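You operate a simulated robot arm through the tools that you are given. There is no shell and no other tool.

You run a simulated robot arm. Do the job below in one go: nothing can be reset, and whatever is moved stays where it is left.

Task
Wind the lead neatly to the printed turns and cap the drum.
Fine: tension arm on while winding, off after; the orange cap on the hub. Where these are worked on the way, their far stop is far enough and under half their travel is too little: tension arm.

Only the result counts: the job must be done as asked and must still hold three seconds after the hand-in. Knocking over, shifting, dropping, spilling or breaking anything else fails it. A push-on lid holds only when it is set on centred and level and pressed home; a screw cap is set on level and turned clockwise until tight.

Robot
A 6-joint arm with a fingered hand, fixed in place. Base frame: the origin is at the foot of the arm, x ahead of it, y to its left, z up. Readings come in m, rad, newtons and seconds.
With the tool pointing down near the work surface it reaches from about 0.34 to 0.82 m from the base axis. Its first joint turns from -2.897 to 2.897 rad. Payload 4 kg.
The tool frame sits at the grasp point between the pads (the TCP): z along the fingers, y along the line on which they close. The tips reach 0.026 m beyond it. Largest opening 0.132 m; the body of the gripper starts 0.073 m behind the TCP. The gripper is a hand of 5 fingers: y runs from the thumb to the fingers, the wrist lies at [0, 0, -0.239] in the tool frame.
Orientation is that of the tool frame in the base frame, as a unit quaternion [x, y, z, w]. With the fingers straight down and closing along the base's y, the tool's x points along the base's -x, its y along +y and its z along -z.

Tools
- The arm moves only by the tool nudge_tool. Its argument "steps" is a list of rows, each a list of 6 numbers: the turn, a rotation vector about the tool's x, y, z in rad, then the shift along the tool's x, y, z in m. In form: [[ax, ay, az, x, y, z], ...]. A call has 1 to 20 rows; each row is the pose to reach, as a shift and turn from the pose commanded when the call began, along the tool's axes at that moment. Each row takes 0.2 s and may step no farther than 0.05 m and 0.15 rad from the row before; otherwise, the whole call is refused. Where a pose cannot be reached the arm comes as near as it can. A force on the tool above 50 N (or 10 N above the force at the start of the call, whichever is more), or a blocked arm, ends the call early, and 0.2 s more pass. In this call time passes only in rows, and 0.2 s behind the last. It gives the time, the measured TCP pose, the force on the tool (base axes), the opening and the grip force at its end, in the units of the frame above (readings bear some noise), with the torque about the TCP (base axes, N m) and any sound that the robot's microphone picked up.
- Cameras (640 x 400 px; columns grow to the right, rows downward): "scene" is fixed at [0.0493, 0.499, 1.3591]; the picture's right is [-0.10, -0.99, 0.00], its down [-0.69, 0.07, -0.72] and it looks along [0.71, -0.07, -0.70] (base axes); focal length 214 px, centre (320, 200). "wrist" rides on the gripper at [0.084, 0.002, -0.097] in the tool frame; the picture's right is [-0.02, 1.00, 0.00], its down [-0.75, -0.02, -0.66] and it looks along [-0.66, -0.01, 0.75] (tool axes); focal length 270 px, centre (320, 200). There is no depth. A picture from a camera that has moved, and an enlarged one, comes with that camera's place and axes in the base frame and with its lens.
- grab_frame(camera): a new picture of that camera. The clock stands still meanwhile.
- curl_fingers(finger1, finger2, finger3, finger4, thumb_bend): sets how far each is bent, from 0 (flat) to 1 (curled in); at 0.3 the hand is open as for a grip, at 0.7 the pads meet at the TCP. One left out holds its place. A second passes; each finger stops where it meets its share of the squeeze, and holds until it gets a number again. It is the only way to open and close the hand. It gives what a move gives, with no picture; readings hold the bend of each and the force on the fingers (four entries, about 0 where the hand has none), thumb and palm.
- zoom(camera, box): a new picture of the part [left, top, right, bottom] of that camera's present view, enlarged. The clock stands still meanwhile.
- sign_off(): hands the job in; it is judged then, once.

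Places have to be worked out from the pictures, the camera data and where the tool is seen. Open the gripper and draw the arm clear of the work before you hand the job in, unless the task says otherwise.

The tools are called after "Call:" by a JSON object that holds its "api" and its "payload". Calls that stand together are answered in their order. nudge_tool: Moves the arm, as the interface text tells. Its arguments: {"type":"object","properties":{"steps":{"type":"array"}},"required":["steps"]} The other tools are called the same way: curl_fingers (finger1, finger2, finger3, finger4, thumb_bend) moves the fingers one by one; grab_frame (camera) takes a picture; zoom (camera, box) takes an enlarged picture of a part of a camera's view; sign_off () hands the job in.

At the start:

```text
clock: 0.0
position: [0.3376, 0.3705, 1.165]
tcp_rot: [0.0, 1.0, 0.0, -0.001]
wrist_force: [-0.2, 0.0, 0.4]
moment: [0.0, 0.01, 0.01]
gripper_width: 0.1316
gripper_force: 0.0
shape: jaw
bend: [0.3, 0.3, 0.3, 0.3, 0.3]
finger forces: [0.0, 0.0, 0.1, 0.1, 0.1, 0.0]
```

scene: 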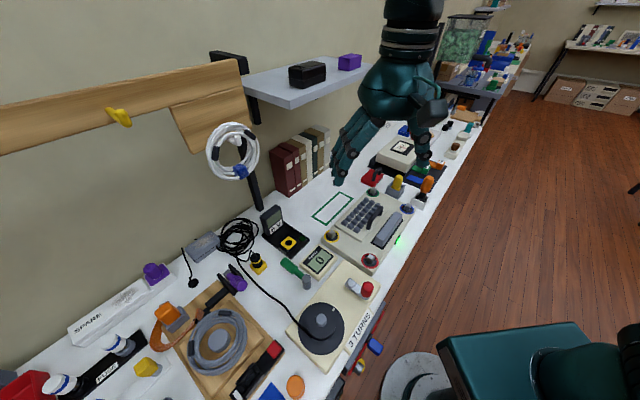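
wrist: 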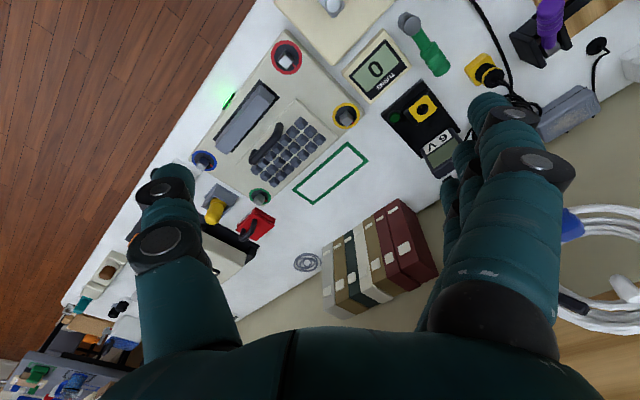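

The scene shows a bench with a drum device labelled "3 TURNS", a coiled lead tray, and an orange disc. I'll zoom into these parts to identify the drum, tension arm, crank and cap.

Call:
{"api": "zoom", "payload": {"camera": "scene", "box": [240, 230, 400, 400]}}

Call:
{"api": "zoom", "payload": {"camera": "scene", "box": [120, 230, 300, 400]}}

Call:
{"api": "zoom", "payload": {"camera": "scene", "box": [250, 150, 430, 300]}}

Call:
{"api": "zoom", "payload": {"camera": "scene", "box": [0, 230, 200, 400]}}

```text
2.35 times, centred on (320, 315) of scene
camera zoom: at [0.0493, 0.499, 1.3591], right [-0.1, -0.99, 0.0], down [-0.69, 0.07, -0.72], along [0.71, -0.07, -0.7], focal length 505 px, centre (320, -71)
```

zoom: 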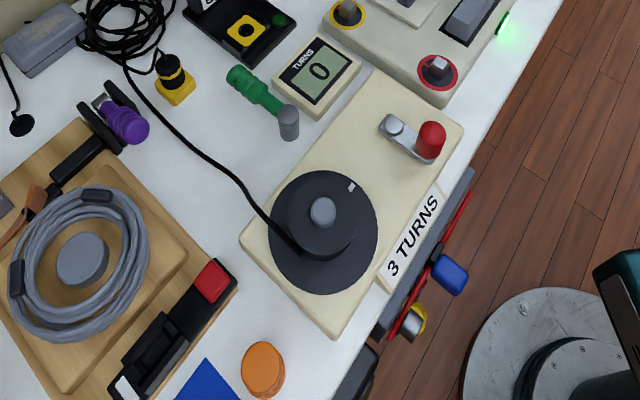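

```text
2.35 times, centred on (210, 315) of scene
camera zoom: at [0.0493, 0.499, 1.3591], right [-0.1, -0.99, 0.0], down [-0.69, 0.07, -0.72], along [0.71, -0.07, -0.7], focal length 505 px, centre (579, -71)
```

zoom: 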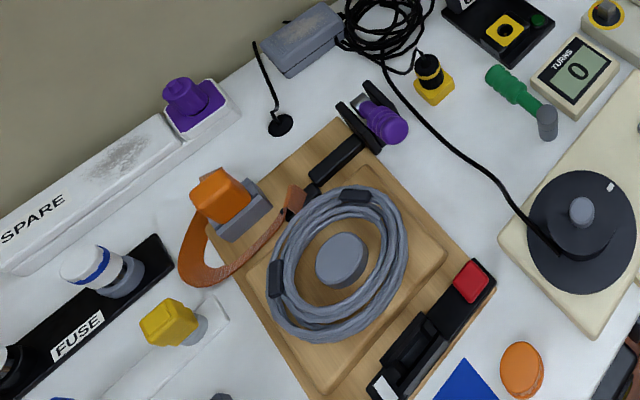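

```text
2.67 times, centred on (340, 225) of scene
camera zoom: at [0.0493, 0.499, 1.3591], right [-0.1, -0.99, 0.0], down [-0.69, 0.07, -0.72], along [0.71, -0.07, -0.7], focal length 572 px, centre (267, 133)
```

zoom: 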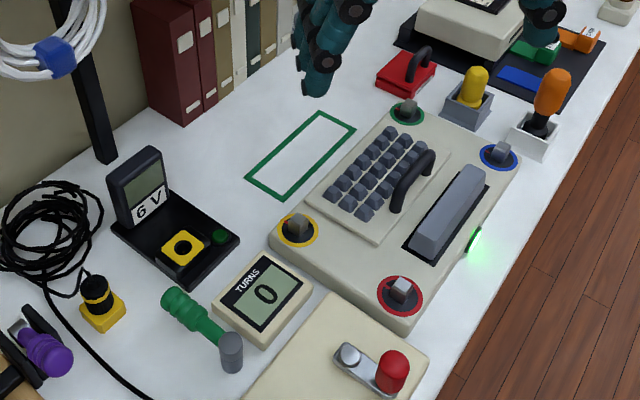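

```text
2.35 times, centred on (100, 315) of scene
camera zoom: at [0.0493, 0.499, 1.3591], right [-0.1, -0.99, 0.0], down [-0.69, 0.07, -0.72], along [0.71, -0.07, -0.7], focal length 505 px, centre (838, -71)
```

zoom: 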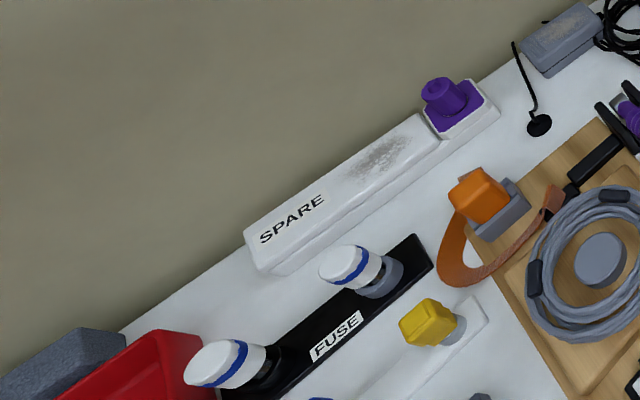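

The counter reads 0, the hub is grey, the red knob sits on a silver crank and an orange disc lies in front of the device; the bench top looks to be near z≈0.72 and runs diagonally. I'll move the hand sideways and yaw it, so the wrist camera looks at the device from closer.

Call:
{"api": "nudge_tool", "payload": {"steps": [[0, 0, 0.09, 0.025, 0.028, 0.01], [0, 0, 0.18, 0.05, 0.056, 0.02], [0, 0, 0.27, 0.076, 0.084, 0.03], [0, 0, 0.36, 0.101, 0.113, 0.04], [0, 0, 0.45, 0.127, 0.141, 0.05], [0, 0, 0.54, 0.152, 0.169, 0.06], [0, 0, 0.63, 0.178, 0.197, 0.07], [0, 0, 0.72, 0.203, 0.225, 0.08], [0, 0, 0.81, 0.228, 0.253, 0.09], [0, 0, 0.905, 0.2536, 0.2815, 0.1]]}}

Call:
{"api": "grab_frame", "payload": {"camera": "wrist"}}

Call:
{"api": "grab_frame", "payload": {"camera": "scene"}}

```text
clock: 2.2
position: [0.084, 0.6511, 1.0667]
tcp_rot: [0.439, 0.899, 0.0, 0.0]
wrist_force: [0.0, 0.4, 0.2]
moment: [0.0, 0.03, 0.02]
gripper_width: 0.1319
gripper_force: 0.0
shape: jaw
bend: [0.3, 0.3, 0.3, 0.3, 0.3]
finger forces: [0.1, 0.0, 0.0, 0.0, 0.1, 0.1]
```

```text
taken
camera wrist: at [0.0326, 0.7183, 1.1637], right [0.8, 0.6, 0.0], down [0.45, -0.6, 0.66], along [0.39, -0.53, -0.75], focal length 270 px, centre (320, 200)
```

wrist: 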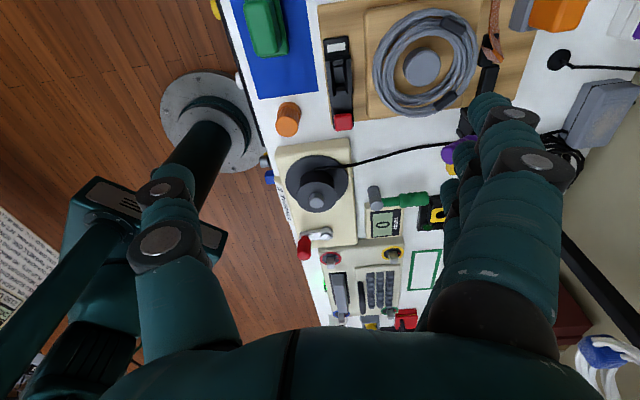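

```text
taken
```

scene: 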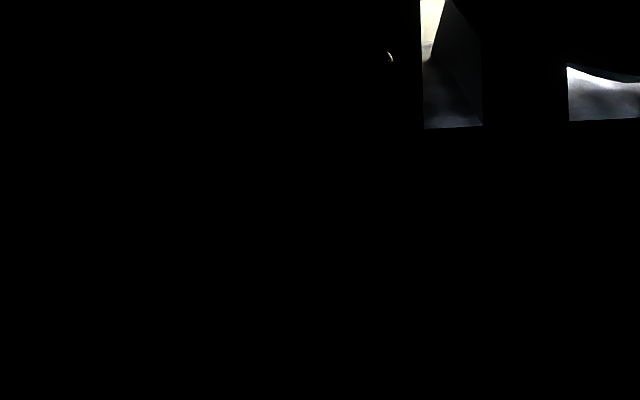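

The wrist view now shows the whole device; the forearm covers the scene camera for the moment, as expected. I'll zoom in on the drum, green lever and cap.

Call:
{"api": "zoom", "payload": {"camera": "wrist", "box": [250, 90, 460, 270]}}

Call:
{"api": "zoom", "payload": {"camera": "wrist", "box": [340, 150, 460, 250]}}

Call:
{"api": "zoom", "payload": {"camera": "wrist", "box": [260, 130, 370, 260]}}

Call:
{"api": "zoom", "payload": {"camera": "wrist", "box": [220, 0, 540, 140]}}

```text
2.22 times, centred on (355, 180) of wrist
camera zoom: at [0.0326, 0.7183, 1.1637], right [0.8, 0.6, 0.0], down [0.45, -0.6, 0.66], along [0.39, -0.53, -0.75], focal length 601 px, centre (242, 244)
```

zoom: 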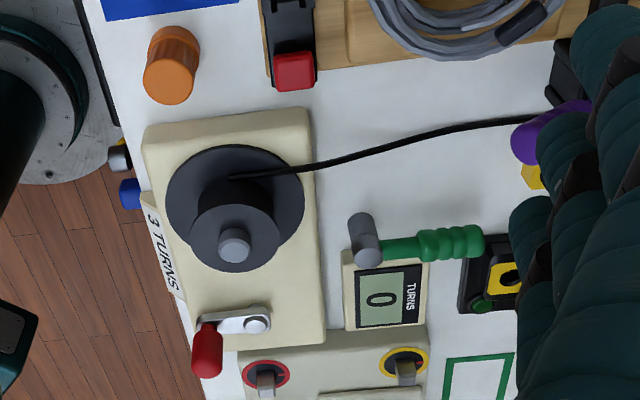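

```text
4.00 times, centred on (400, 200) of wrist
camera zoom: at [0.0326, 0.7183, 1.1637], right [0.8, 0.6, 0.0], down [0.45, -0.6, 0.66], along [0.39, -0.53, -0.75], focal length 1081 px, centre (0, 200)
```

zoom: 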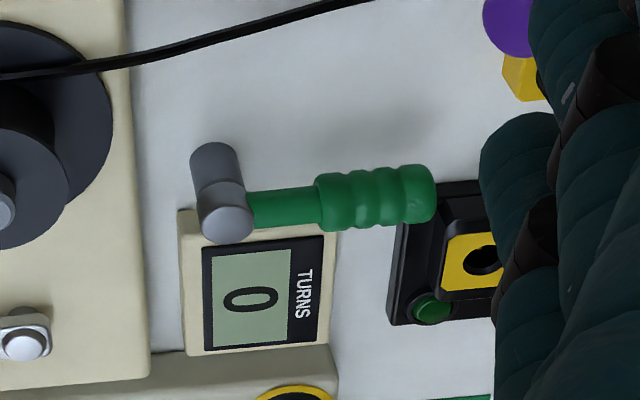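

```text
3.08 times, centred on (315, 195) of wrist
camera zoom: at [0.0326, 0.7183, 1.1637], right [0.8, 0.6, 0.0], down [0.45, -0.6, 0.66], along [0.39, -0.53, -0.75], focal length 832 px, centre (335, 215)
```

zoom: 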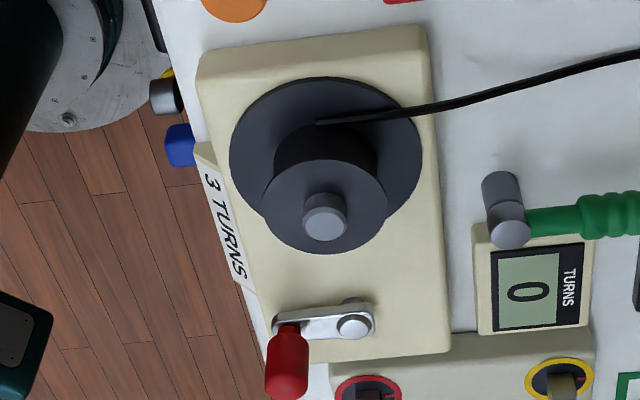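

```text
2.00 times, centred on (380, 70) of wrist
camera zoom: at [0.0326, 0.7183, 1.1637], right [0.8, 0.6, 0.0], down [0.45, -0.6, 0.66], along [0.39, -0.53, -0.75], focal length 541 px, centre (200, 460)
```

zoom: 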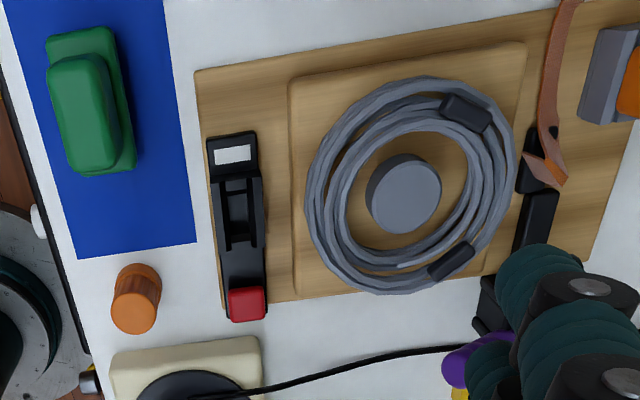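

Triangulating both views, I put the hub top near (0.20, 0.48, 0.836), the crank pivot near (0.29, 0.39, 0.80) with its red handle at (0.263, 0.36), and a green lever on a grey post at (0.32, 0.51), which is probably the tension arm. I'll bring the camera closer to see details.

Call:
{"api": "nudge_tool", "payload": {"steps": [[0, 0, 0, -0.025, 0, 0.028], [0, 0, 0, -0.05, -0.001, 0.056], [0, 0, 0, -0.075, -0.002, 0.085], [0, 0, 0, -0.099, -0.0035, 0.113]]}}

Call:
{"api": "grab_frame", "payload": {"camera": "wrist"}}

Call:
{"api": "zoom", "payload": {"camera": "wrist", "box": [180, 60, 480, 300]}}

Call:
{"api": "grab_frame", "payload": {"camera": "scene"}}

```text
clock: 3.2
position: [0.1425, 0.5707, 0.9532]
tcp_rot: [0.437, 0.9, 0.0, 0.0]
wrist_force: [-0.4, 0.5, -0.3]
moment: [-0.02, -0.01, 0.0]
gripper_width: 0.1317
gripper_force: 0.0
shape: jaw
bend: [0.3, 0.3, 0.3, 0.3, 0.3]
finger forces: [0.0, 0.0, 0.0, 0.0, 0.0, 0.0]
```

```text
taken
camera wrist: at [0.091, 0.6381, 1.0501], right [0.8, 0.6, 0.0], down [0.45, -0.6, 0.66], along [0.4, -0.53, -0.75], focal length 270 px, centre (320, 200)
```

wrist: 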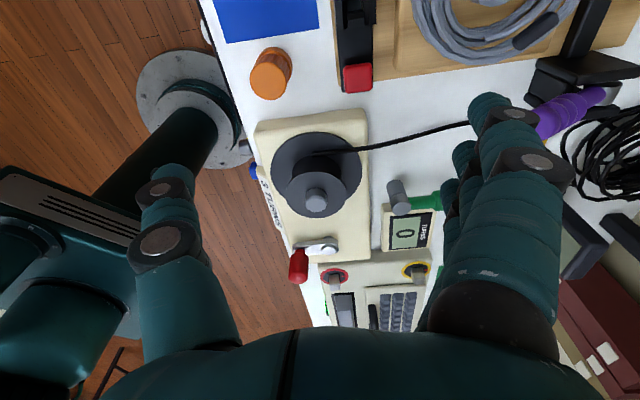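

```text
1.67 times, centred on (330, 180) of wrist
camera zoom: at [0.091, 0.6381, 1.0501], right [0.8, 0.6, 0.0], down [0.45, -0.6, 0.66], along [0.4, -0.53, -0.75], focal length 450 px, centre (303, 233)
```

zoom: 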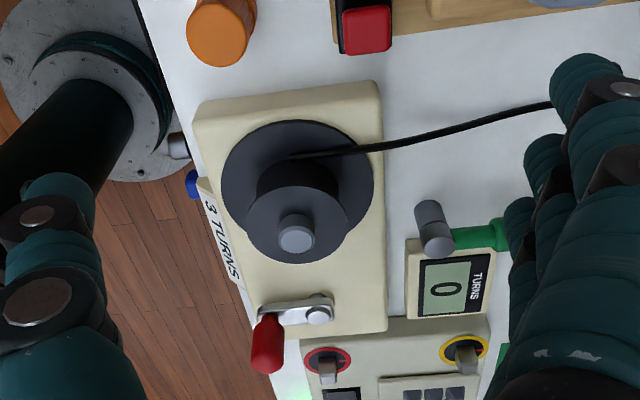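

```text
taken
```

scene: 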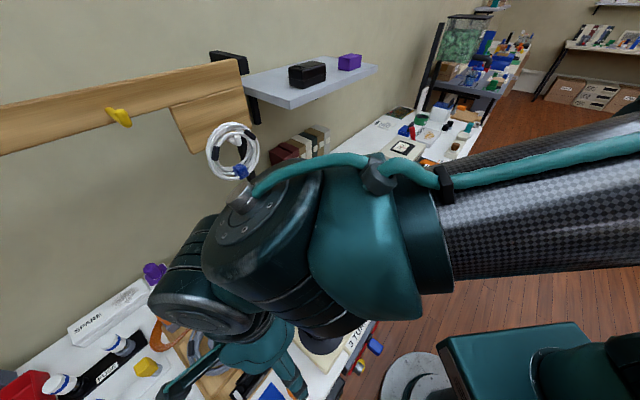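

I see the drum, lead, crank and green lever clearly from here, but the fingers hide the lever's grip. I'll yaw the hand by -90° so it faces the bench and view the lever from the front.

Call:
{"api": "nudge_tool", "payload": {"steps": [[0, 0, -0.143, -0.014, 0.002, 0], [0, 0, -0.286, -0.028, 0.005, 0], [0, 0, -0.428, -0.042, 0.007, 0], [0, 0, -0.571, -0.056, 0.009, 0], [0, 0, -0.714, -0.07, 0.012, 0], [0, 0, -0.857, -0.084, 0.014, 0], [0, 0, -1.0, -0.098, 0.016, 0], [0, 0, -1.142, -0.112, 0.019, 0], [0, 0, -1.285, -0.126, 0.021, 0], [0, 0, -1.428, -0.14, 0.023, 0], [0, 0, -1.571, -0.154, 0.0258, 0]]}}

Call:
{"api": "grab_frame", "payload": {"camera": "wrist"}}

Call:
{"api": "grab_frame", "payload": {"camera": "scene"}}

```text
clock: 5.6
position: [0.2561, 0.4675, 0.9528]
tcp_rot: [-0.328, 0.945, 0.001, 0.0]
wrist_force: [0.0, -0.2, 0.1]
moment: [-0.01, -0.02, -0.01]
gripper_width: 0.1316
gripper_force: 0.0
shape: jaw
bend: [0.3, 0.3, 0.3, 0.3, 0.3]
finger forces: [0.0, 0.0, 0.0, 0.0, 0.0, 0.0]
```

```text
taken
camera wrist: at [0.1879, 0.4148, 1.0496], right [-0.6, 0.8, 0.0], down [0.6, 0.45, 0.66], along [0.52, 0.4, -0.75], focal length 270 px, centre (320, 200)
```

wrist: 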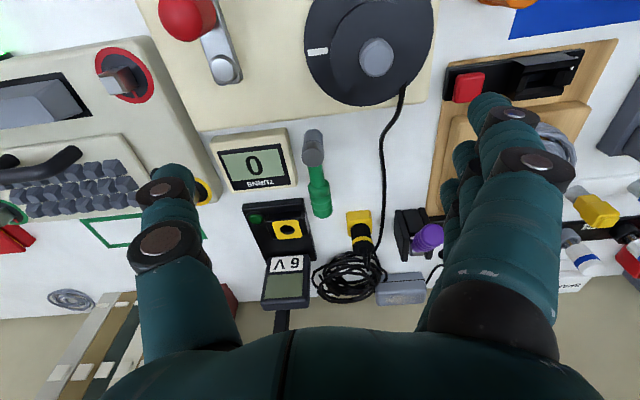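

```text
taken
```

scene: 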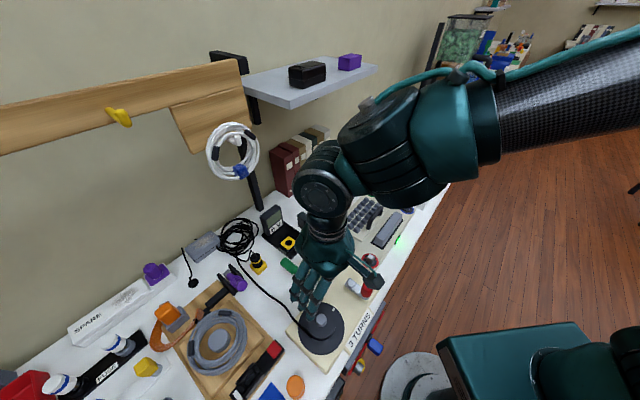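

Call:
{"api": "zoom", "payload": {"camera": "wrist", "box": [200, 90, 440, 240]}}

Call:
{"api": "zoom", "payload": {"camera": "wrist", "box": [280, 0, 460, 110]}}

Call:
{"api": "zoom", "payload": {"camera": "scene", "box": [230, 200, 400, 310]}}

```text
2.67 times, centred on (320, 165) of wrist
camera zoom: at [0.1879, 0.4148, 1.0496], right [-0.6, 0.8, 0.0], down [0.6, 0.45, 0.66], along [0.52, 0.4, -0.75], focal length 721 px, centre (320, 293)
```

zoom: 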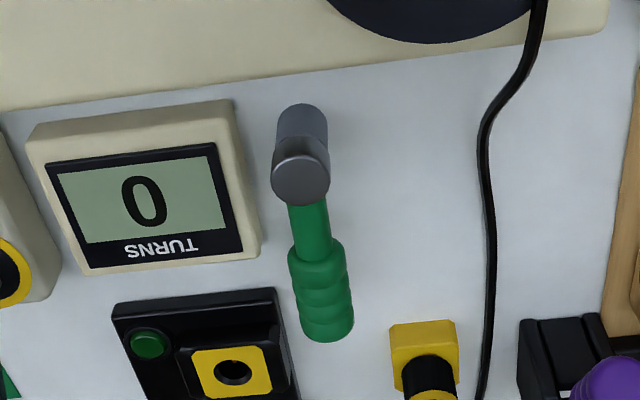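

```text
3.56 times, centred on (370, 55) of wrist
camera zoom: at [0.1879, 0.4148, 1.0496], right [-0.6, 0.8, 0.0], down [0.6, 0.45, 0.66], along [0.52, 0.4, -0.75], focal length 961 px, centre (142, 716)
```

zoom: 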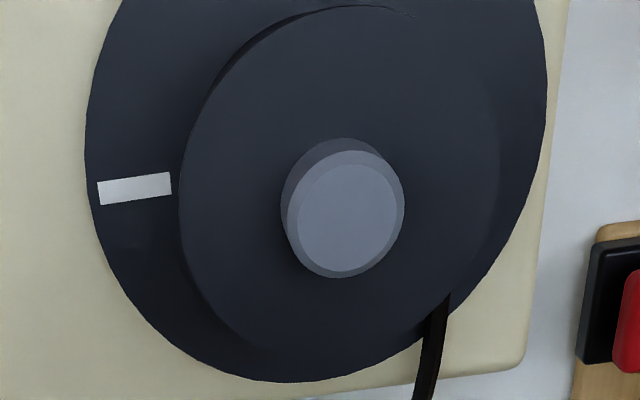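

```text
3.64 times, centred on (315, 255) of scene
camera zoom: at [0.0493, 0.499, 1.3591], right [-0.1, -0.99, 0.0], down [-0.69, 0.07, -0.72], along [0.71, -0.07, -0.7], focal length 780 px, centre (338, 0)
```

zoom: 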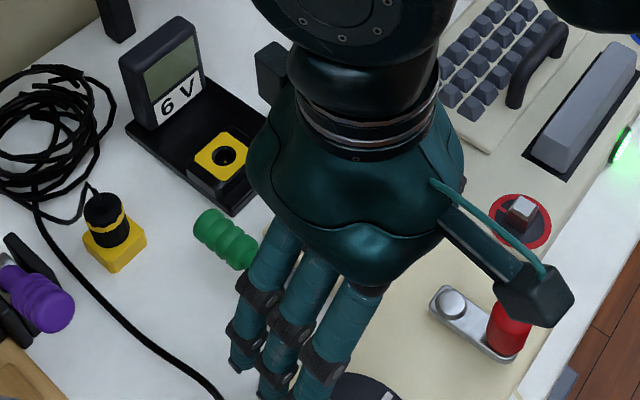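

The hub is a smooth peg (so a push-on cap), and the lever's grip lies horizontally at z≈0.785 straight ahead of the hand. I'll narrow the hand opening and move over the grip, still well above it.

Call:
{"api": "curl_fingers", "payload": {"finger1": 0.48, "finger2": 0.48, "finger3": 0.48, "finger4": 0.48, "thumb_bend": 0.48}}

Call:
{"api": "nudge_tool", "payload": {"steps": [[0, 0, 0, -0.044, 0, 0.025], [0, 0, 0, -0.088, 0, 0.05], [0, 0, 0, -0.131, 0, 0.073]]}}

Call:
{"api": "grab_frame", "payload": {"camera": "wrist"}}

Call:
{"api": "zoom", "payload": {"camera": "scene", "box": [230, 200, 400, 310]}}

```text
clock: 6.6
position: [0.2562, 0.4674, 0.9532]
tcp_rot: [-0.327, 0.945, 0.0, -0.001]
wrist_force: [-0.2, 0.1, 0.4]
moment: [0.01, 0.01, -0.01]
gripper_width: 0.0826
gripper_force: 0.1
shape: fingers
bend: [0.48, 0.48, 0.48, 0.48, 0.48]
finger forces: [0.0, 0.0, 0.1, 0.0, 0.0, 0.1]
```

```text
refused: row 1 steps farther than a row can; nothing moved
```

```text
taken
camera wrist: at [0.1877, 0.4152, 1.0497], right [-0.6, 0.8, 0.0], down [0.6, 0.45, 0.66], along [0.53, 0.4, -0.75], focal length 270 px, centre (320, 200)
```

wrist: 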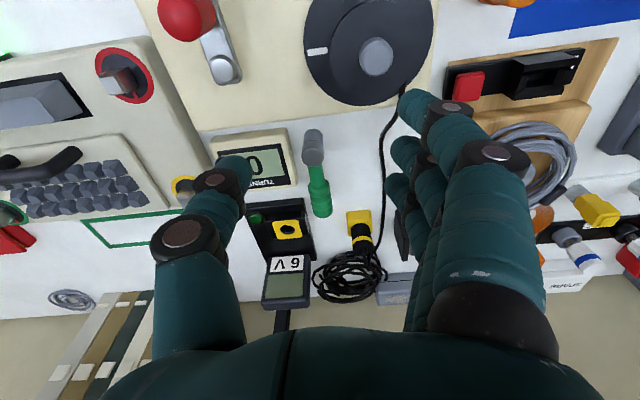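

```text
3.64 times, centred on (315, 255) of scene
camera zoom: at [0.0493, 0.499, 1.3591], right [-0.1, -0.99, 0.0], down [-0.69, 0.07, -0.72], along [0.71, -0.07, -0.7], focal length 780 px, centre (338, 0)
```

zoom: 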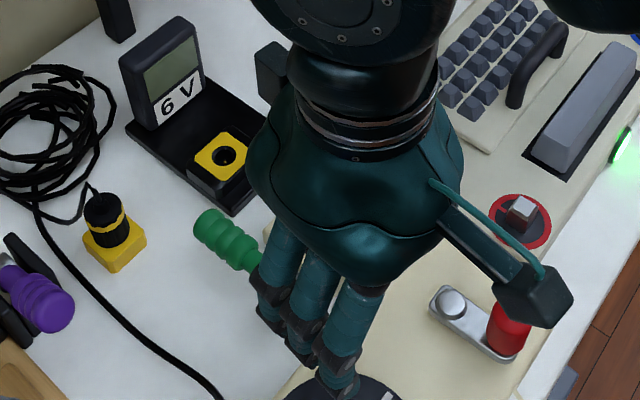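

The step was slightly too long, nothing moved; opening is now 0.083 m. I'll repeat the approach with shorter rows.

Call:
{"api": "nudge_tool", "payload": {"steps": [[0, 0, 0, -0.033, 0, 0.018], [0, 0, 0, -0.066, 0, 0.036], [0, 0, 0, -0.1, 0, 0.055], [0, 0, 0, -0.131, 0, 0.073]]}}

Call:
{"api": "grab_frame", "payload": {"camera": "wrist"}}

Call:
{"api": "grab_frame", "payload": {"camera": "scene"}}

Call:
{"api": "zoom", "payload": {"camera": "scene", "box": [230, 190, 380, 300]}}

```text
clock: 7.6
position: [0.3594, 0.5481, 0.8802]
tcp_rot: [-0.327, 0.945, 0.001, 0.001]
wrist_force: [-0.2, -0.1, -0.1]
moment: [0.02, 0.01, -0.01]
gripper_width: 0.0823
gripper_force: 0.1
shape: fingers
bend: [0.48, 0.48, 0.48, 0.48, 0.48]
finger forces: [0.0, 0.0, 0.0, 0.0, 0.0, 0.0]
```

```text
taken
camera wrist: at [0.2921, 0.496, 0.9759], right [-0.6, 0.8, 0.0], down [0.6, 0.45, 0.66], along [0.53, 0.4, -0.75], focal length 270 px, centre (320, 200)
```

wrist: 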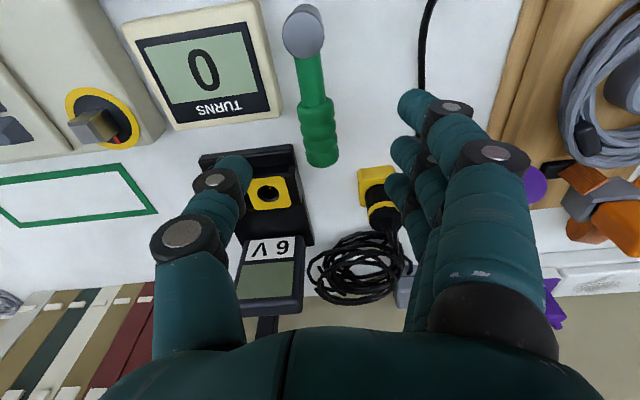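

```text
taken
```

scene: 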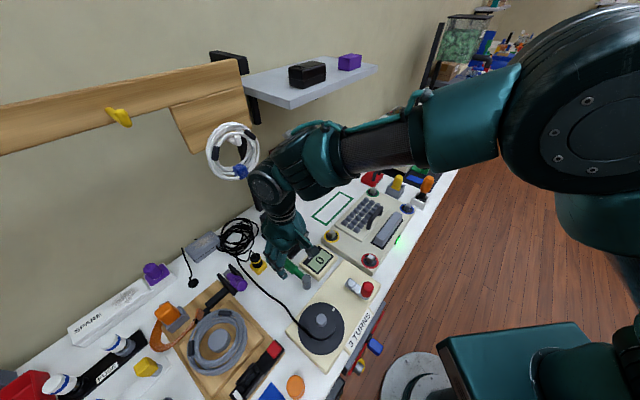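

```text
3.64 times, centred on (305, 245) of scene
camera zoom: at [0.0493, 0.499, 1.3591], right [-0.1, -0.99, 0.0], down [-0.69, 0.07, -0.72], along [0.71, -0.07, -0.7], focal length 780 px, centre (374, 36)
```

zoom: 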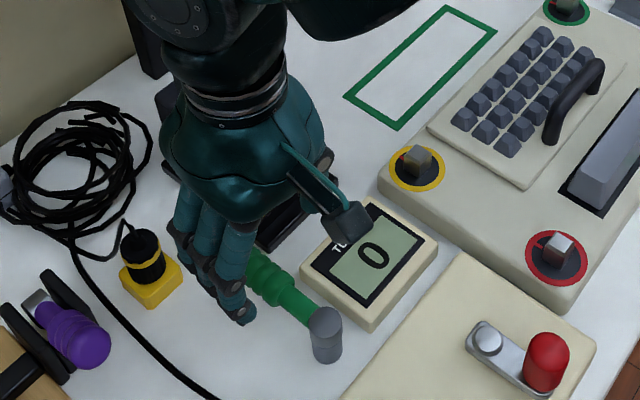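

The hand is centred above the green grip, thumb on the counter side and fingers on the lead side. I'll descend to z≈0.795 straddling the grip.

Call:
{"api": "nudge_tool", "payload": {"steps": [[0, 0, 0, 0, 0, 0.025], [0, 0, 0, 0, 0, 0.05], [0, 0, 0, 0, 0, 0.07], [0, 0, 0, 0, 0, 0.084]]}}

Call:
{"api": "grab_frame", "payload": {"camera": "wrist"}}

Call:
{"api": "zoom", "payload": {"camera": "scene", "box": [230, 190, 380, 300]}}

```text
clock: 8.6
position: [0.3605, 0.5489, 0.7969]
tcp_rot: [-0.326, 0.945, 0.002, 0.001]
wrist_force: [-6.2, -1.0, 21.2]
moment: [-0.99, -0.54, -0.29]
gripper_width: 0.0833
gripper_force: 11.2
shape: fingers
bend: [0.48, 0.48, 0.48, 0.48, 0.48]
finger forces: [0.0, 0.0, 0.0, 0.0, 21.9, 0.0]
```

```text
taken
camera wrist: at [0.2918, 0.4963, 0.8936], right [-0.6, 0.8, 0.0], down [0.6, 0.45, 0.66], along [0.53, 0.4, -0.75], focal length 270 px, centre (320, 200)
```

wrist: 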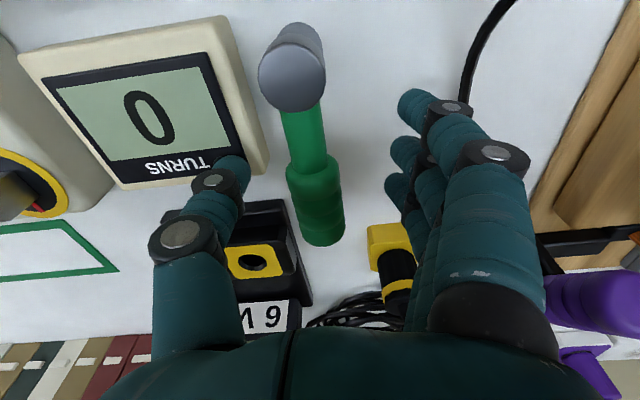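

```text
3.64 times, centred on (305, 245) of scene
camera zoom: at [0.0493, 0.499, 1.3591], right [-0.1, -0.99, 0.0], down [-0.69, 0.07, -0.72], along [0.71, -0.07, -0.7], focal length 780 px, centre (374, 36)
```

zoom: 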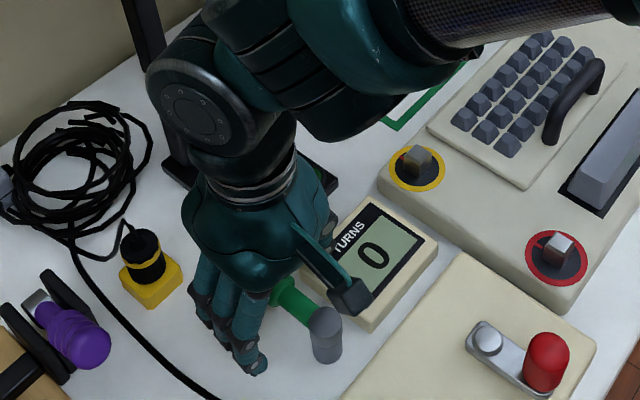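

The thumb tip has landed on the counter's edge (22 N on the thumb), so I'll lift at once, then slide 2 cm outward along the grip so the thumb falls in the gap between counter and 6 V unit.

Call:
{"api": "nudge_tool", "payload": {"steps": [[0, 0, 0, 0, 0, -0.02], [0, 0, 0, 0, 0, -0.04], [0, 0, 0, -0.01, 0, -0.04], [0, 0, 0, -0.02, 0, -0.04]]}}

Call:
{"api": "curl_fingers", "payload": {"finger1": 0.58, "finger2": 0.58, "finger3": 0.58, "finger4": 0.58, "thumb_bend": 0.58}}

Call:
{"api": "grab_frame", "payload": {"camera": "wrist"}}

Call:
{"api": "zoom", "payload": {"camera": "scene", "box": [230, 190, 380, 300]}}

```text
clock: 9.6
position: [0.3752, 0.561, 0.8349]
tcp_rot: [-0.327, 0.945, 0.0, -0.001]
wrist_force: [-0.1, 1.4, 0.3]
moment: [0.03, 0.0, -0.02]
gripper_width: 0.0822
gripper_force: 0.2
shape: fingers
bend: [0.48, 0.48, 0.48, 0.48, 0.48]
finger forces: [0.1, 0.0, 0.1, 0.1, 0.0, 0.0]
```

```text
clock: 10.6
position: [0.3759, 0.5604, 0.8349]
tcp_rot: [-0.328, 0.945, 0.0, 0.0]
wrist_force: [-0.3, 0.0, 0.9]
moment: [0.0, 0.01, 0.01]
gripper_width: 0.0548
gripper_force: 0.0
shape: fingers
bend: [0.57, 0.57, 0.57, 0.57, 0.57]
finger forces: [0.1, 0.0, 0.0, 0.0, 0.1, 0.1]
```

```text
taken
camera wrist: at [0.3075, 0.5088, 0.931], right [-0.6, 0.8, 0.0], down [0.6, 0.45, 0.66], along [0.53, 0.4, -0.75], focal length 270 px, centre (320, 200)
```

wrist: 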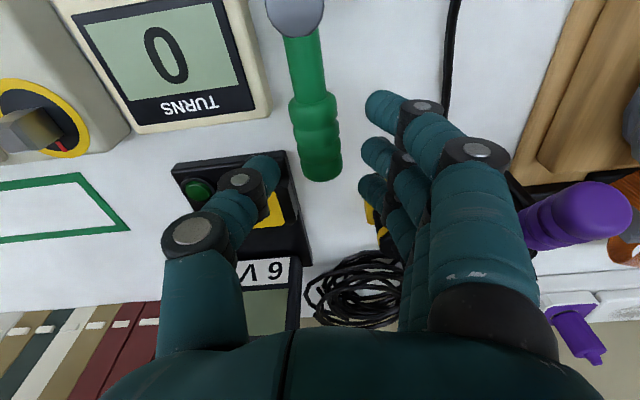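

```text
3.64 times, centred on (305, 245) of scene
camera zoom: at [0.0493, 0.499, 1.3591], right [-0.1, -0.99, 0.0], down [-0.69, 0.07, -0.72], along [0.71, -0.07, -0.7], focal length 780 px, centre (374, 36)
```

zoom: 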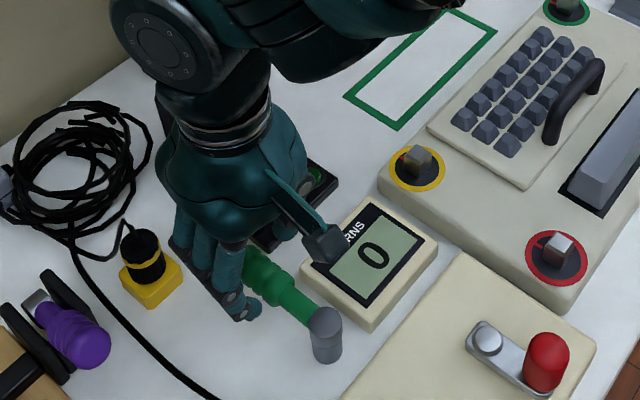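

The counter has not shifted, and the thumb is now lined up with the gap between counter and 6 V unit. I'll descend to z≈0.79.

Call:
{"api": "nudge_tool", "payload": {"steps": [[0, 0, 0, 0, 0, 0.015], [0, 0, 0, 0, 0, 0.03], [0, 0, 0, 0, 0, 0.038], [0, 0, 0, 0, 0, 0.045]]}}

Call:
{"api": "grab_frame", "payload": {"camera": "wrist"}}

Call:
{"api": "zoom", "payload": {"camera": "scene", "box": [230, 190, 380, 300]}}

```text
clock: 11.6
position: [0.3758, 0.5604, 0.7892]
tcp_rot: [-0.328, 0.945, 0.0, 0.001]
wrist_force: [0.6, 0.4, 0.7]
moment: [0.0, -0.03, 0.0]
gripper_width: 0.0545
gripper_force: 0.0
shape: fingers
bend: [0.57, 0.57, 0.57, 0.57, 0.57]
finger forces: [0.1, 0.0, 0.1, 0.1, 0.3, 0.0]
```

```text
taken
camera wrist: at [0.3073, 0.509, 0.8858], right [-0.6, 0.8, 0.0], down [0.6, 0.45, 0.66], along [0.53, 0.4, -0.75], focal length 270 px, centre (320, 200)
```

wrist: 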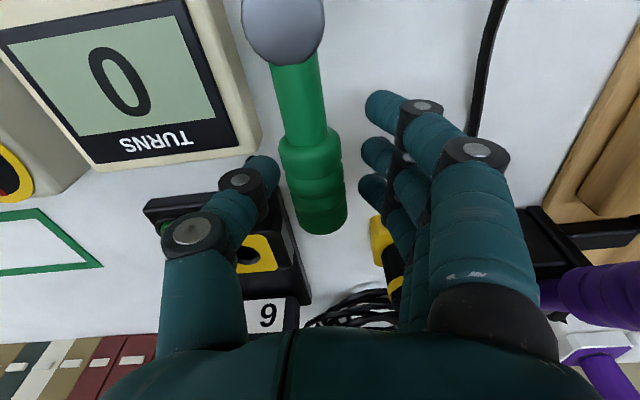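

```text
3.64 times, centred on (305, 245) of scene
camera zoom: at [0.0493, 0.499, 1.3591], right [-0.1, -0.99, 0.0], down [-0.69, 0.07, -0.72], along [0.71, -0.07, -0.7], focal length 780 px, centre (374, 36)
```

zoom: 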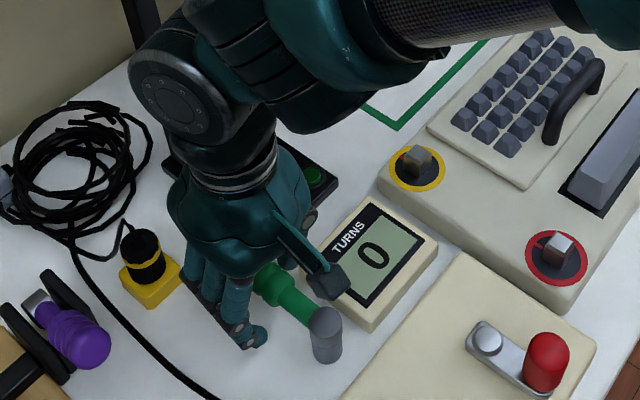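

The hand straddles the grip with no contact forces. I'll swing it toward the lead side around the post, yawing with it, and watch the force and the lever.

Call:
{"api": "nudge_tool", "payload": {"steps": [[0, 0, -0.098, 0.0018, 0.0075, 0], [0, 0, -0.185, 0.0062, 0.0134, 0], [0, 0, -0.272, 0.0119, 0.0183, 0], [0, 0, -0.36, 0.017, 0.0227, 0], [0, 0, -0.447, 0.0214, 0.027, 0]]}}

Call:
{"api": "grab_frame", "payload": {"camera": "wrist"}}

Call:
{"api": "zoom", "payload": {"camera": "scene", "box": [230, 190, 380, 300]}}

```text
clock: 12.8
position: [0.3414, 0.5692, 0.7911]
tcp_rot: [-0.529, 0.849, 0.0, 0.001]
wrist_force: [2.1, 0.1, -1.5]
moment: [0.01, 0.0, 0.04]
gripper_width: 0.0561
gripper_force: 0.9
shape: fingers
bend: [0.57, 0.57, 0.57, 0.57, 0.56]
finger forces: [0.0, 0.1, 0.0, 0.0, 2.4, 0.1]
```

```text
taken
camera wrist: at [0.303, 0.4935, 0.8868], right [-0.89, 0.46, 0.0], down [0.35, 0.67, 0.66], along [0.3, 0.58, -0.75], focal length 270 px, centre (320, 200)
```

wrist: 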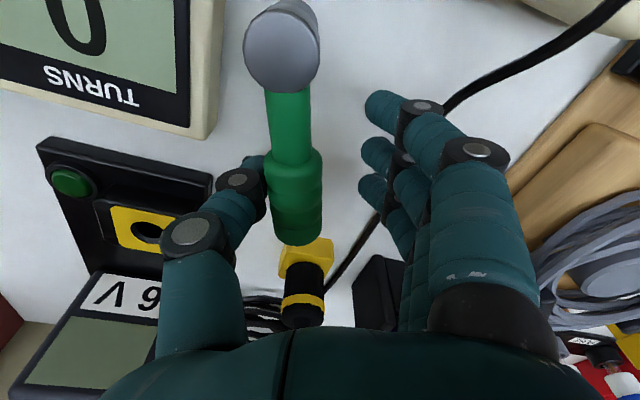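

```text
3.64 times, centred on (305, 245) of scene
camera zoom: at [0.0493, 0.499, 1.3591], right [-0.1, -0.99, 0.0], down [-0.69, 0.07, -0.72], along [0.71, -0.07, -0.7], focal length 780 px, centre (374, 36)
```

zoom: 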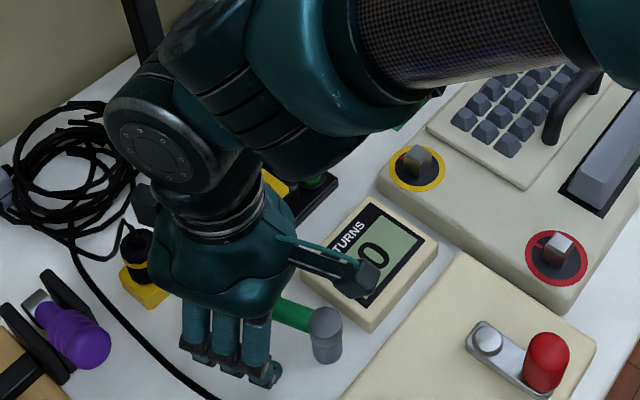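

The lever swings easily toward the lead (2.4 N on the thumb), so it is the tension arm and this is its free direction. I'll tuck the fingers in a little and continue the swing, slightly higher to stay above the lead.

Call:
{"api": "curl_fingers", "payload": {"finger1": 0.63, "finger2": 0.63, "finger3": 0.63, "finger4": 0.63}}

Call:
{"api": "nudge_tool", "payload": {"steps": [[0, 0, -0.105, 0.0011, 0.0068, -0.004], [0, 0, -0.21, 0.0028, 0.0136, -0.008], [0, 0, -0.314, 0.0052, 0.0201, -0.008], [0, 0, -0.419, 0.0083, 0.0263, -0.008]]}}

Call:
{"api": "grab_frame", "payload": {"camera": "wrist"}}

Call:
{"api": "zoom", "payload": {"camera": "scene", "box": [230, 190, 380, 300]}}

```text
clock: 13.8
position: [0.3414, 0.5688, 0.7908]
tcp_rot: [-0.529, 0.849, -0.001, 0.0]
wrist_force: [2.7, -0.1, -0.4]
moment: [0.03, 0.0, 0.04]
gripper_width: 0.0479
gripper_force: 0.5
shape: fingers
bend: [0.63, 0.63, 0.63, 0.63, 0.56]
finger forces: [0.1, 0.1, 0.1, 0.0, 1.3, 0.0]
```

```text
clock: 14.8
position: [0.3169, 0.5713, 0.7996]
tcp_rot: [-0.693, 0.721, 0.0, 0.0]
wrist_force: [1.5, 0.4, -1.3]
moment: [0.02, 0.0, -0.03]
gripper_width: 0.048
gripper_force: 0.9
shape: fingers
bend: [0.63, 0.63, 0.63, 0.63, 0.56]
finger forces: [0.0, 0.0, 0.0, 0.0, 1.9, 0.0]
```

```text
taken
camera wrist: at [0.3099, 0.4867, 0.8951], right [-1.0, 0.06, 0.0], down [0.04, 0.75, 0.66], along [0.04, 0.66, -0.75], focal length 270 px, centre (320, 200)
```

wrist: 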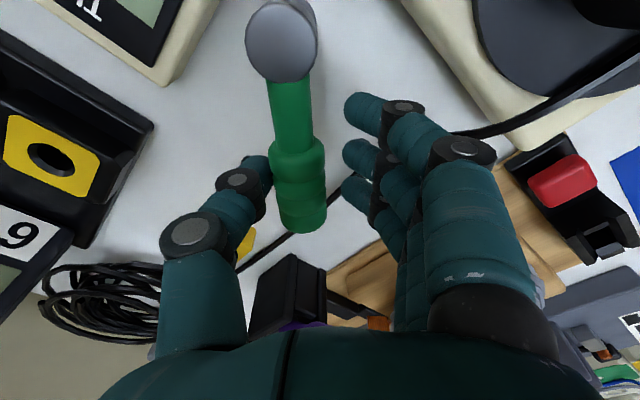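

```text
3.64 times, centred on (305, 245) of scene
camera zoom: at [0.0493, 0.499, 1.3591], right [-0.1, -0.99, 0.0], down [-0.69, 0.07, -0.72], along [0.71, -0.07, -0.7], focal length 780 px, centre (374, 36)
```

zoom: 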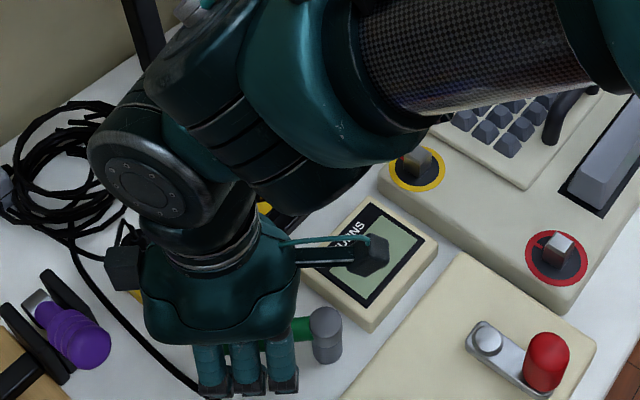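

The lever has moved about 45° with light force. I'll keep swinging toward its far stop.

Call:
{"api": "nudge_tool", "payload": {"steps": [[0, 0, -0.105, 0.0007, 0.0067, 0], [0, 0, -0.21, 0.0022, 0.0133, 0], [0, 0, -0.314, 0.0043, 0.0197, 0], [0, 0, -0.419, 0.0071, 0.0258, 0]]}}

Call:
{"api": "grab_frame", "payload": {"camera": "wrist"}}

Call:
{"api": "zoom", "payload": {"camera": "scene", "box": [230, 220, 400, 350]}}

```text
clock: 15.8
position: [0.2901, 0.5657, 0.7988]
tcp_rot: [0.829, -0.56, 0.0, -0.001]
wrist_force: [1.5, -0.4, -0.1]
moment: [-0.06, -0.03, -0.06]
gripper_width: 0.0479
gripper_force: 0.6
shape: fingers
bend: [0.63, 0.63, 0.63, 0.63, 0.56]
finger forces: [0.1, 0.1, 0.1, 0.0, 1.5, 0.0]
```

```text
taken
camera wrist: at [0.3187, 0.4854, 0.895], right [-0.94, -0.35, 0.0], down [-0.27, 0.7, 0.66], along [-0.23, 0.62, -0.75], focal length 270 px, centre (320, 200)
```

wrist: 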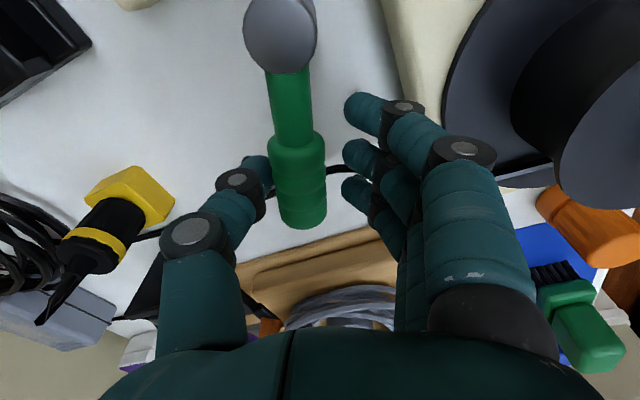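

```text
3.08 times, centred on (315, 285) of scene
camera zoom: at [0.0493, 0.499, 1.3591], right [-0.1, -0.99, 0.0], down [-0.69, 0.07, -0.72], along [0.71, -0.07, -0.7], focal length 660 px, centre (335, -62)
```

zoom: 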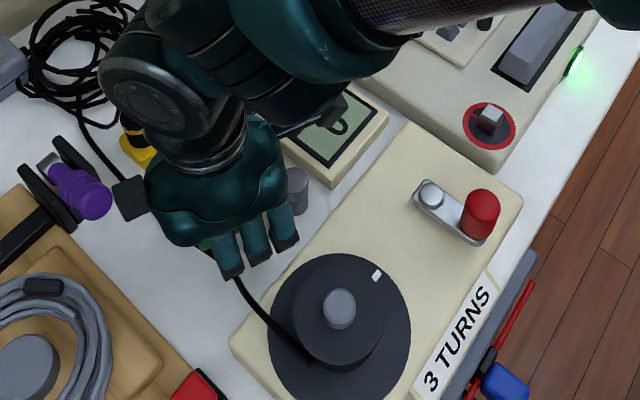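

The lever is now about 65° round with no stop yet; the fingers are nearing the drum, so I'll raise slightly and continue in small steps with force watch.

Call:
{"api": "nudge_tool", "payload": {"steps": [[0, 0, 0, 0, 0, -0.006], [0, 0, -0.08, 0.0008, 0.0067, -0.006], [0, 0, -0.16, 0.0022, 0.0134, -0.006]]}}

Call:
{"api": "grab_frame", "payload": {"camera": "wrist"}}

Call:
{"api": "zoom", "payload": {"camera": "scene", "box": [230, 220, 400, 350]}}

```text
clock: 16.6
position: [0.2762, 0.56, 0.8049]
tcp_rot: [0.87, -0.493, -0.001, 0.001]
wrist_force: [2.2, -0.5, -0.8]
moment: [-0.03, -0.04, 0.01]
gripper_width: 0.048
gripper_force: 0.5
shape: fingers
bend: [0.63, 0.63, 0.63, 0.63, 0.56]
finger forces: [0.0, 0.1, 0.0, 0.0, 1.4, 0.0]
```

```text
taken
camera wrist: at [0.3192, 0.4847, 0.9016], right [-0.87, -0.5, 0.0], down [-0.37, 0.65, 0.66], along [-0.33, 0.57, -0.75], focal length 270 px, centre (320, 200)
```

wrist: 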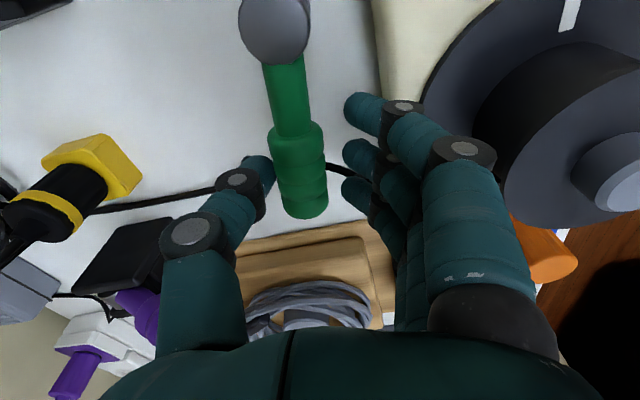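

```text
3.08 times, centred on (315, 285) of scene
camera zoom: at [0.0493, 0.499, 1.3591], right [-0.1, -0.99, 0.0], down [-0.69, 0.07, -0.72], along [0.71, -0.07, -0.7], focal length 660 px, centre (335, -62)
```

zoom: 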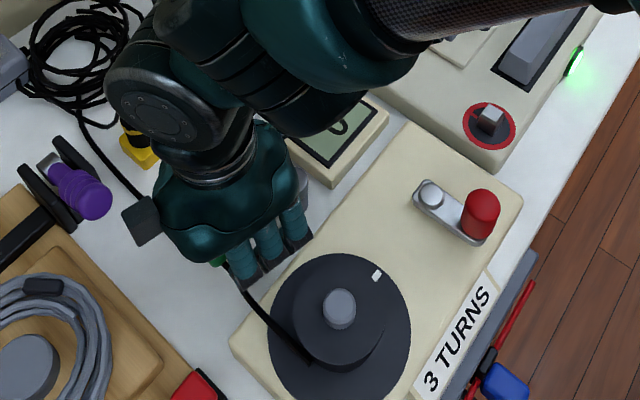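

The lever is about 75° round and still free, but the leading knuckles are now within millimetres of the drum flange. I'll lift out, step behind the lever, and close the hand into a compact prong to push from behind.

Call:
{"api": "nudge_tool", "payload": {"steps": [[0, 0, 0, 0, -0.006, -0.01], [0, 0, 0, 0, -0.006, -0.05], [0, 0, 0, 0, -0.006, -0.08], [0, 0, 0, 0.008, -0.04, -0.08], [0, 0, 0, 0.0168, -0.0748, -0.08]]}}

Call:
{"api": "curl_fingers", "payload": {"finger1": 0.7, "finger2": 0.7, "finger3": 0.7, "finger4": 0.7, "thumb_bend": 0.7}}

Call:
{"api": "grab_frame", "payload": {"camera": "wrist"}}

Call:
{"api": "zoom", "payload": {"camera": "scene", "box": [220, 190, 400, 330]}}

```text
clock: 17.8
position: [0.3508, 0.5831, 0.8851]
tcp_rot: [0.871, -0.492, 0.0, 0.001]
wrist_force: [-0.2, 0.7, -0.1]
moment: [-0.02, -0.01, 0.01]
gripper_width: 0.0462
gripper_force: 0.1
shape: fingers
bend: [0.63, 0.63, 0.63, 0.63, 0.57]
finger forces: [0.0, 0.1, 0.0, 0.0, 0.0, 0.0]
```

```text
clock: 18.8
position: [0.3508, 0.583, 0.8831]
tcp_rot: [0.87, -0.493, 0.0, 0.0]
wrist_force: [0.0, 0.5, -0.8]
moment: [-0.01, 0.0, -0.01]
gripper_width: 0.0247
gripper_force: 0.0
shape: fingers
bend: [0.7, 0.7, 0.7, 0.7, 0.7]
finger forces: [0.1, 0.1, 0.0, 0.1, 0.0, 0.0]
```

```text
taken
camera wrist: at [0.3925, 0.5093, 0.9812], right [-0.87, -0.5, 0.0], down [-0.37, 0.65, 0.66], along [-0.33, 0.57, -0.75], focal length 270 px, centre (320, 200)
```

wrist: 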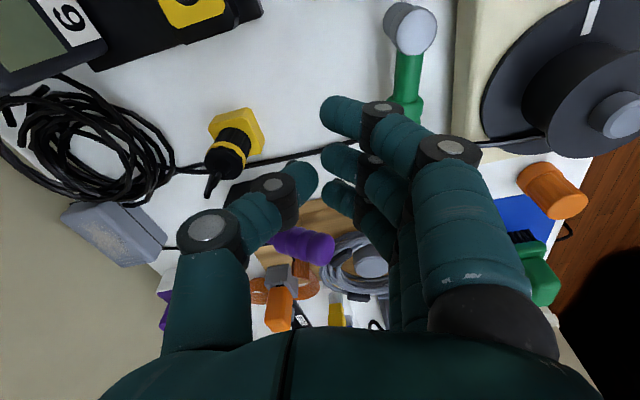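

```text
2.86 times, centred on (310, 260) of scene
camera zoom: at [0.0493, 0.499, 1.3591], right [-0.1, -0.99, 0.0], down [-0.69, 0.07, -0.72], along [0.71, -0.07, -0.7], focal length 613 px, centre (349, 29)
```

zoom: 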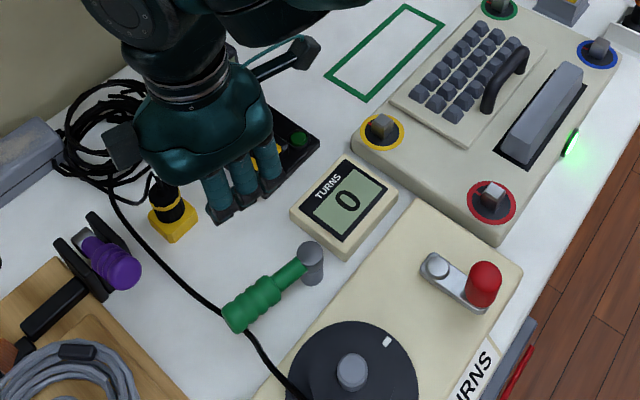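

The tension arm now lies across the lead in the scene view, and the closed hand is behind it. I'll back off 2 cm more, descend, then push it on toward its stop.

Call:
{"api": "nudge_tool", "payload": {"steps": [[0, 0, 0, 0, -0.02, 0], [0, 0, 0, 0, -0.02, 0.04], [0, 0, 0, 0, -0.02, 0.07], [0, 0, 0, 0, -0.02, 0.085]]}}

Call:
{"api": "grab_frame", "payload": {"camera": "wrist"}}

Call:
{"api": "zoom", "payload": {"camera": "scene", "box": [220, 190, 400, 330]}}

```text
clock: 19.8
position: [0.3669, 0.5943, 0.8006]
tcp_rot: [0.87, -0.493, 0.0, 0.0]
wrist_force: [-0.4, 0.4, 0.2]
moment: [0.03, -0.02, 0.0]
gripper_width: 0.0248
gripper_force: 0.0
shape: fingers
bend: [0.7, 0.7, 0.7, 0.7, 0.7]
finger forces: [0.0, 0.0, 0.1, 0.0, 0.0, 0.1]
```

```text
taken
camera wrist: at [0.4088, 0.5192, 0.897], right [-0.87, -0.5, 0.0], down [-0.37, 0.65, 0.66], along [-0.33, 0.57, -0.75], focal length 270 px, centre (320, 200)
```

wrist: 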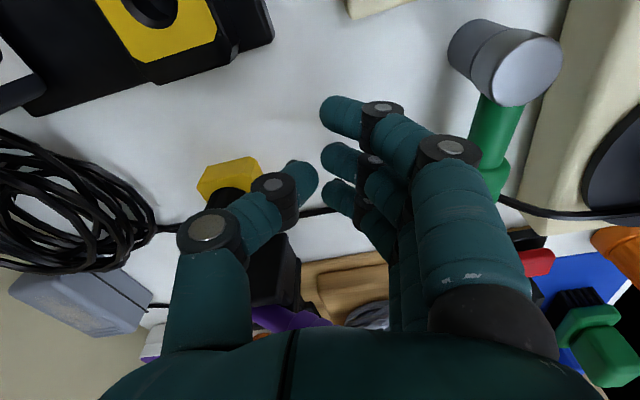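

```text
2.86 times, centred on (310, 260) of scene
camera zoom: at [0.0493, 0.499, 1.3591], right [-0.1, -0.99, 0.0], down [-0.69, 0.07, -0.72], along [0.71, -0.07, -0.7], focal length 613 px, centre (349, 29)
```

zoom: 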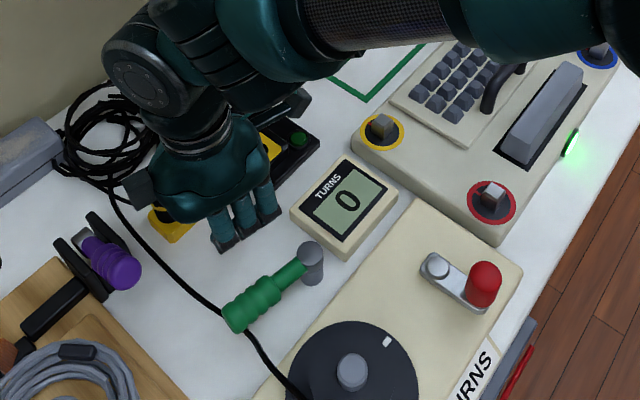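

No contact so far. I'll push 3 cm along the push direction and check how the lever follows.

Call:
{"api": "nudge_tool", "payload": {"steps": [[0, 0, 0, 0, 0.01, 0], [0, 0, 0, 0, 0.018, 0], [0, 0, 0, 0, 0.024, 0], [0, 0, 0, 0, 0.03, 0]]}}

Call:
{"api": "zoom", "payload": {"camera": "scene", "box": [220, 190, 400, 330]}}

Call:
{"api": "grab_frame", "payload": {"camera": "wrist"}}

```text
clock: 20.8
position: [0.3421, 0.5788, 0.7996]
tcp_rot: [0.87, -0.493, 0.0, -0.001]
wrist_force: [-1.5, -0.3, 0.3]
moment: [0.04, 0.04, -0.01]
gripper_width: 0.0243
gripper_force: 0.0
shape: fingers
bend: [0.7, 0.7, 0.7, 0.7, 0.7]
finger forces: [0.1, 0.0, 0.0, 0.0, 0.1, 0.0]
```

```text
2.86 times, centred on (310, 260) of scene
camera zoom: at [0.0493, 0.499, 1.3591], right [-0.1, -0.99, 0.0], down [-0.69, 0.07, -0.72], along [0.71, -0.07, -0.7], focal length 613 px, centre (349, 29)
```

zoom: 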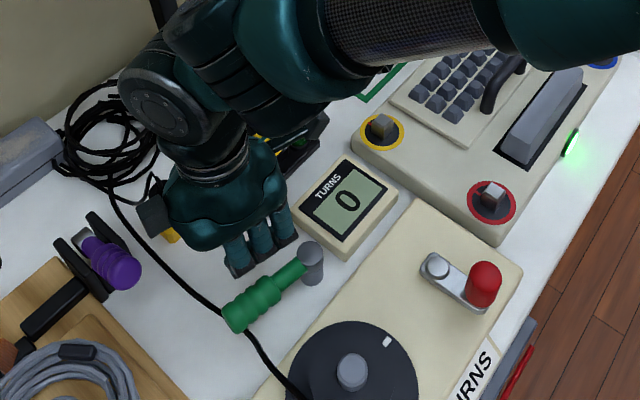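

```text
taken
camera wrist: at [0.3833, 0.5047, 0.8964], right [-0.87, -0.5, 0.0], down [-0.37, 0.65, 0.66], along [-0.33, 0.57, -0.75], focal length 270 px, centre (320, 200)
```

wrist: 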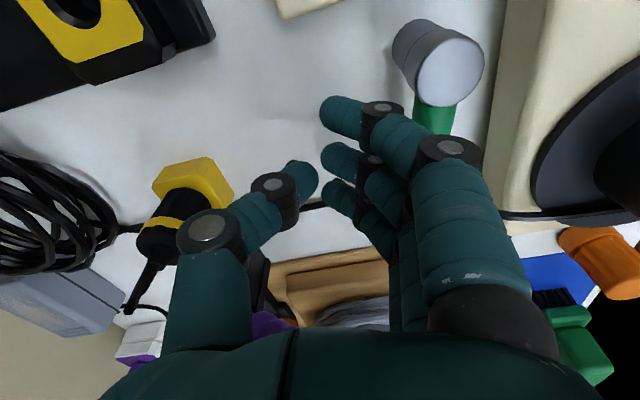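

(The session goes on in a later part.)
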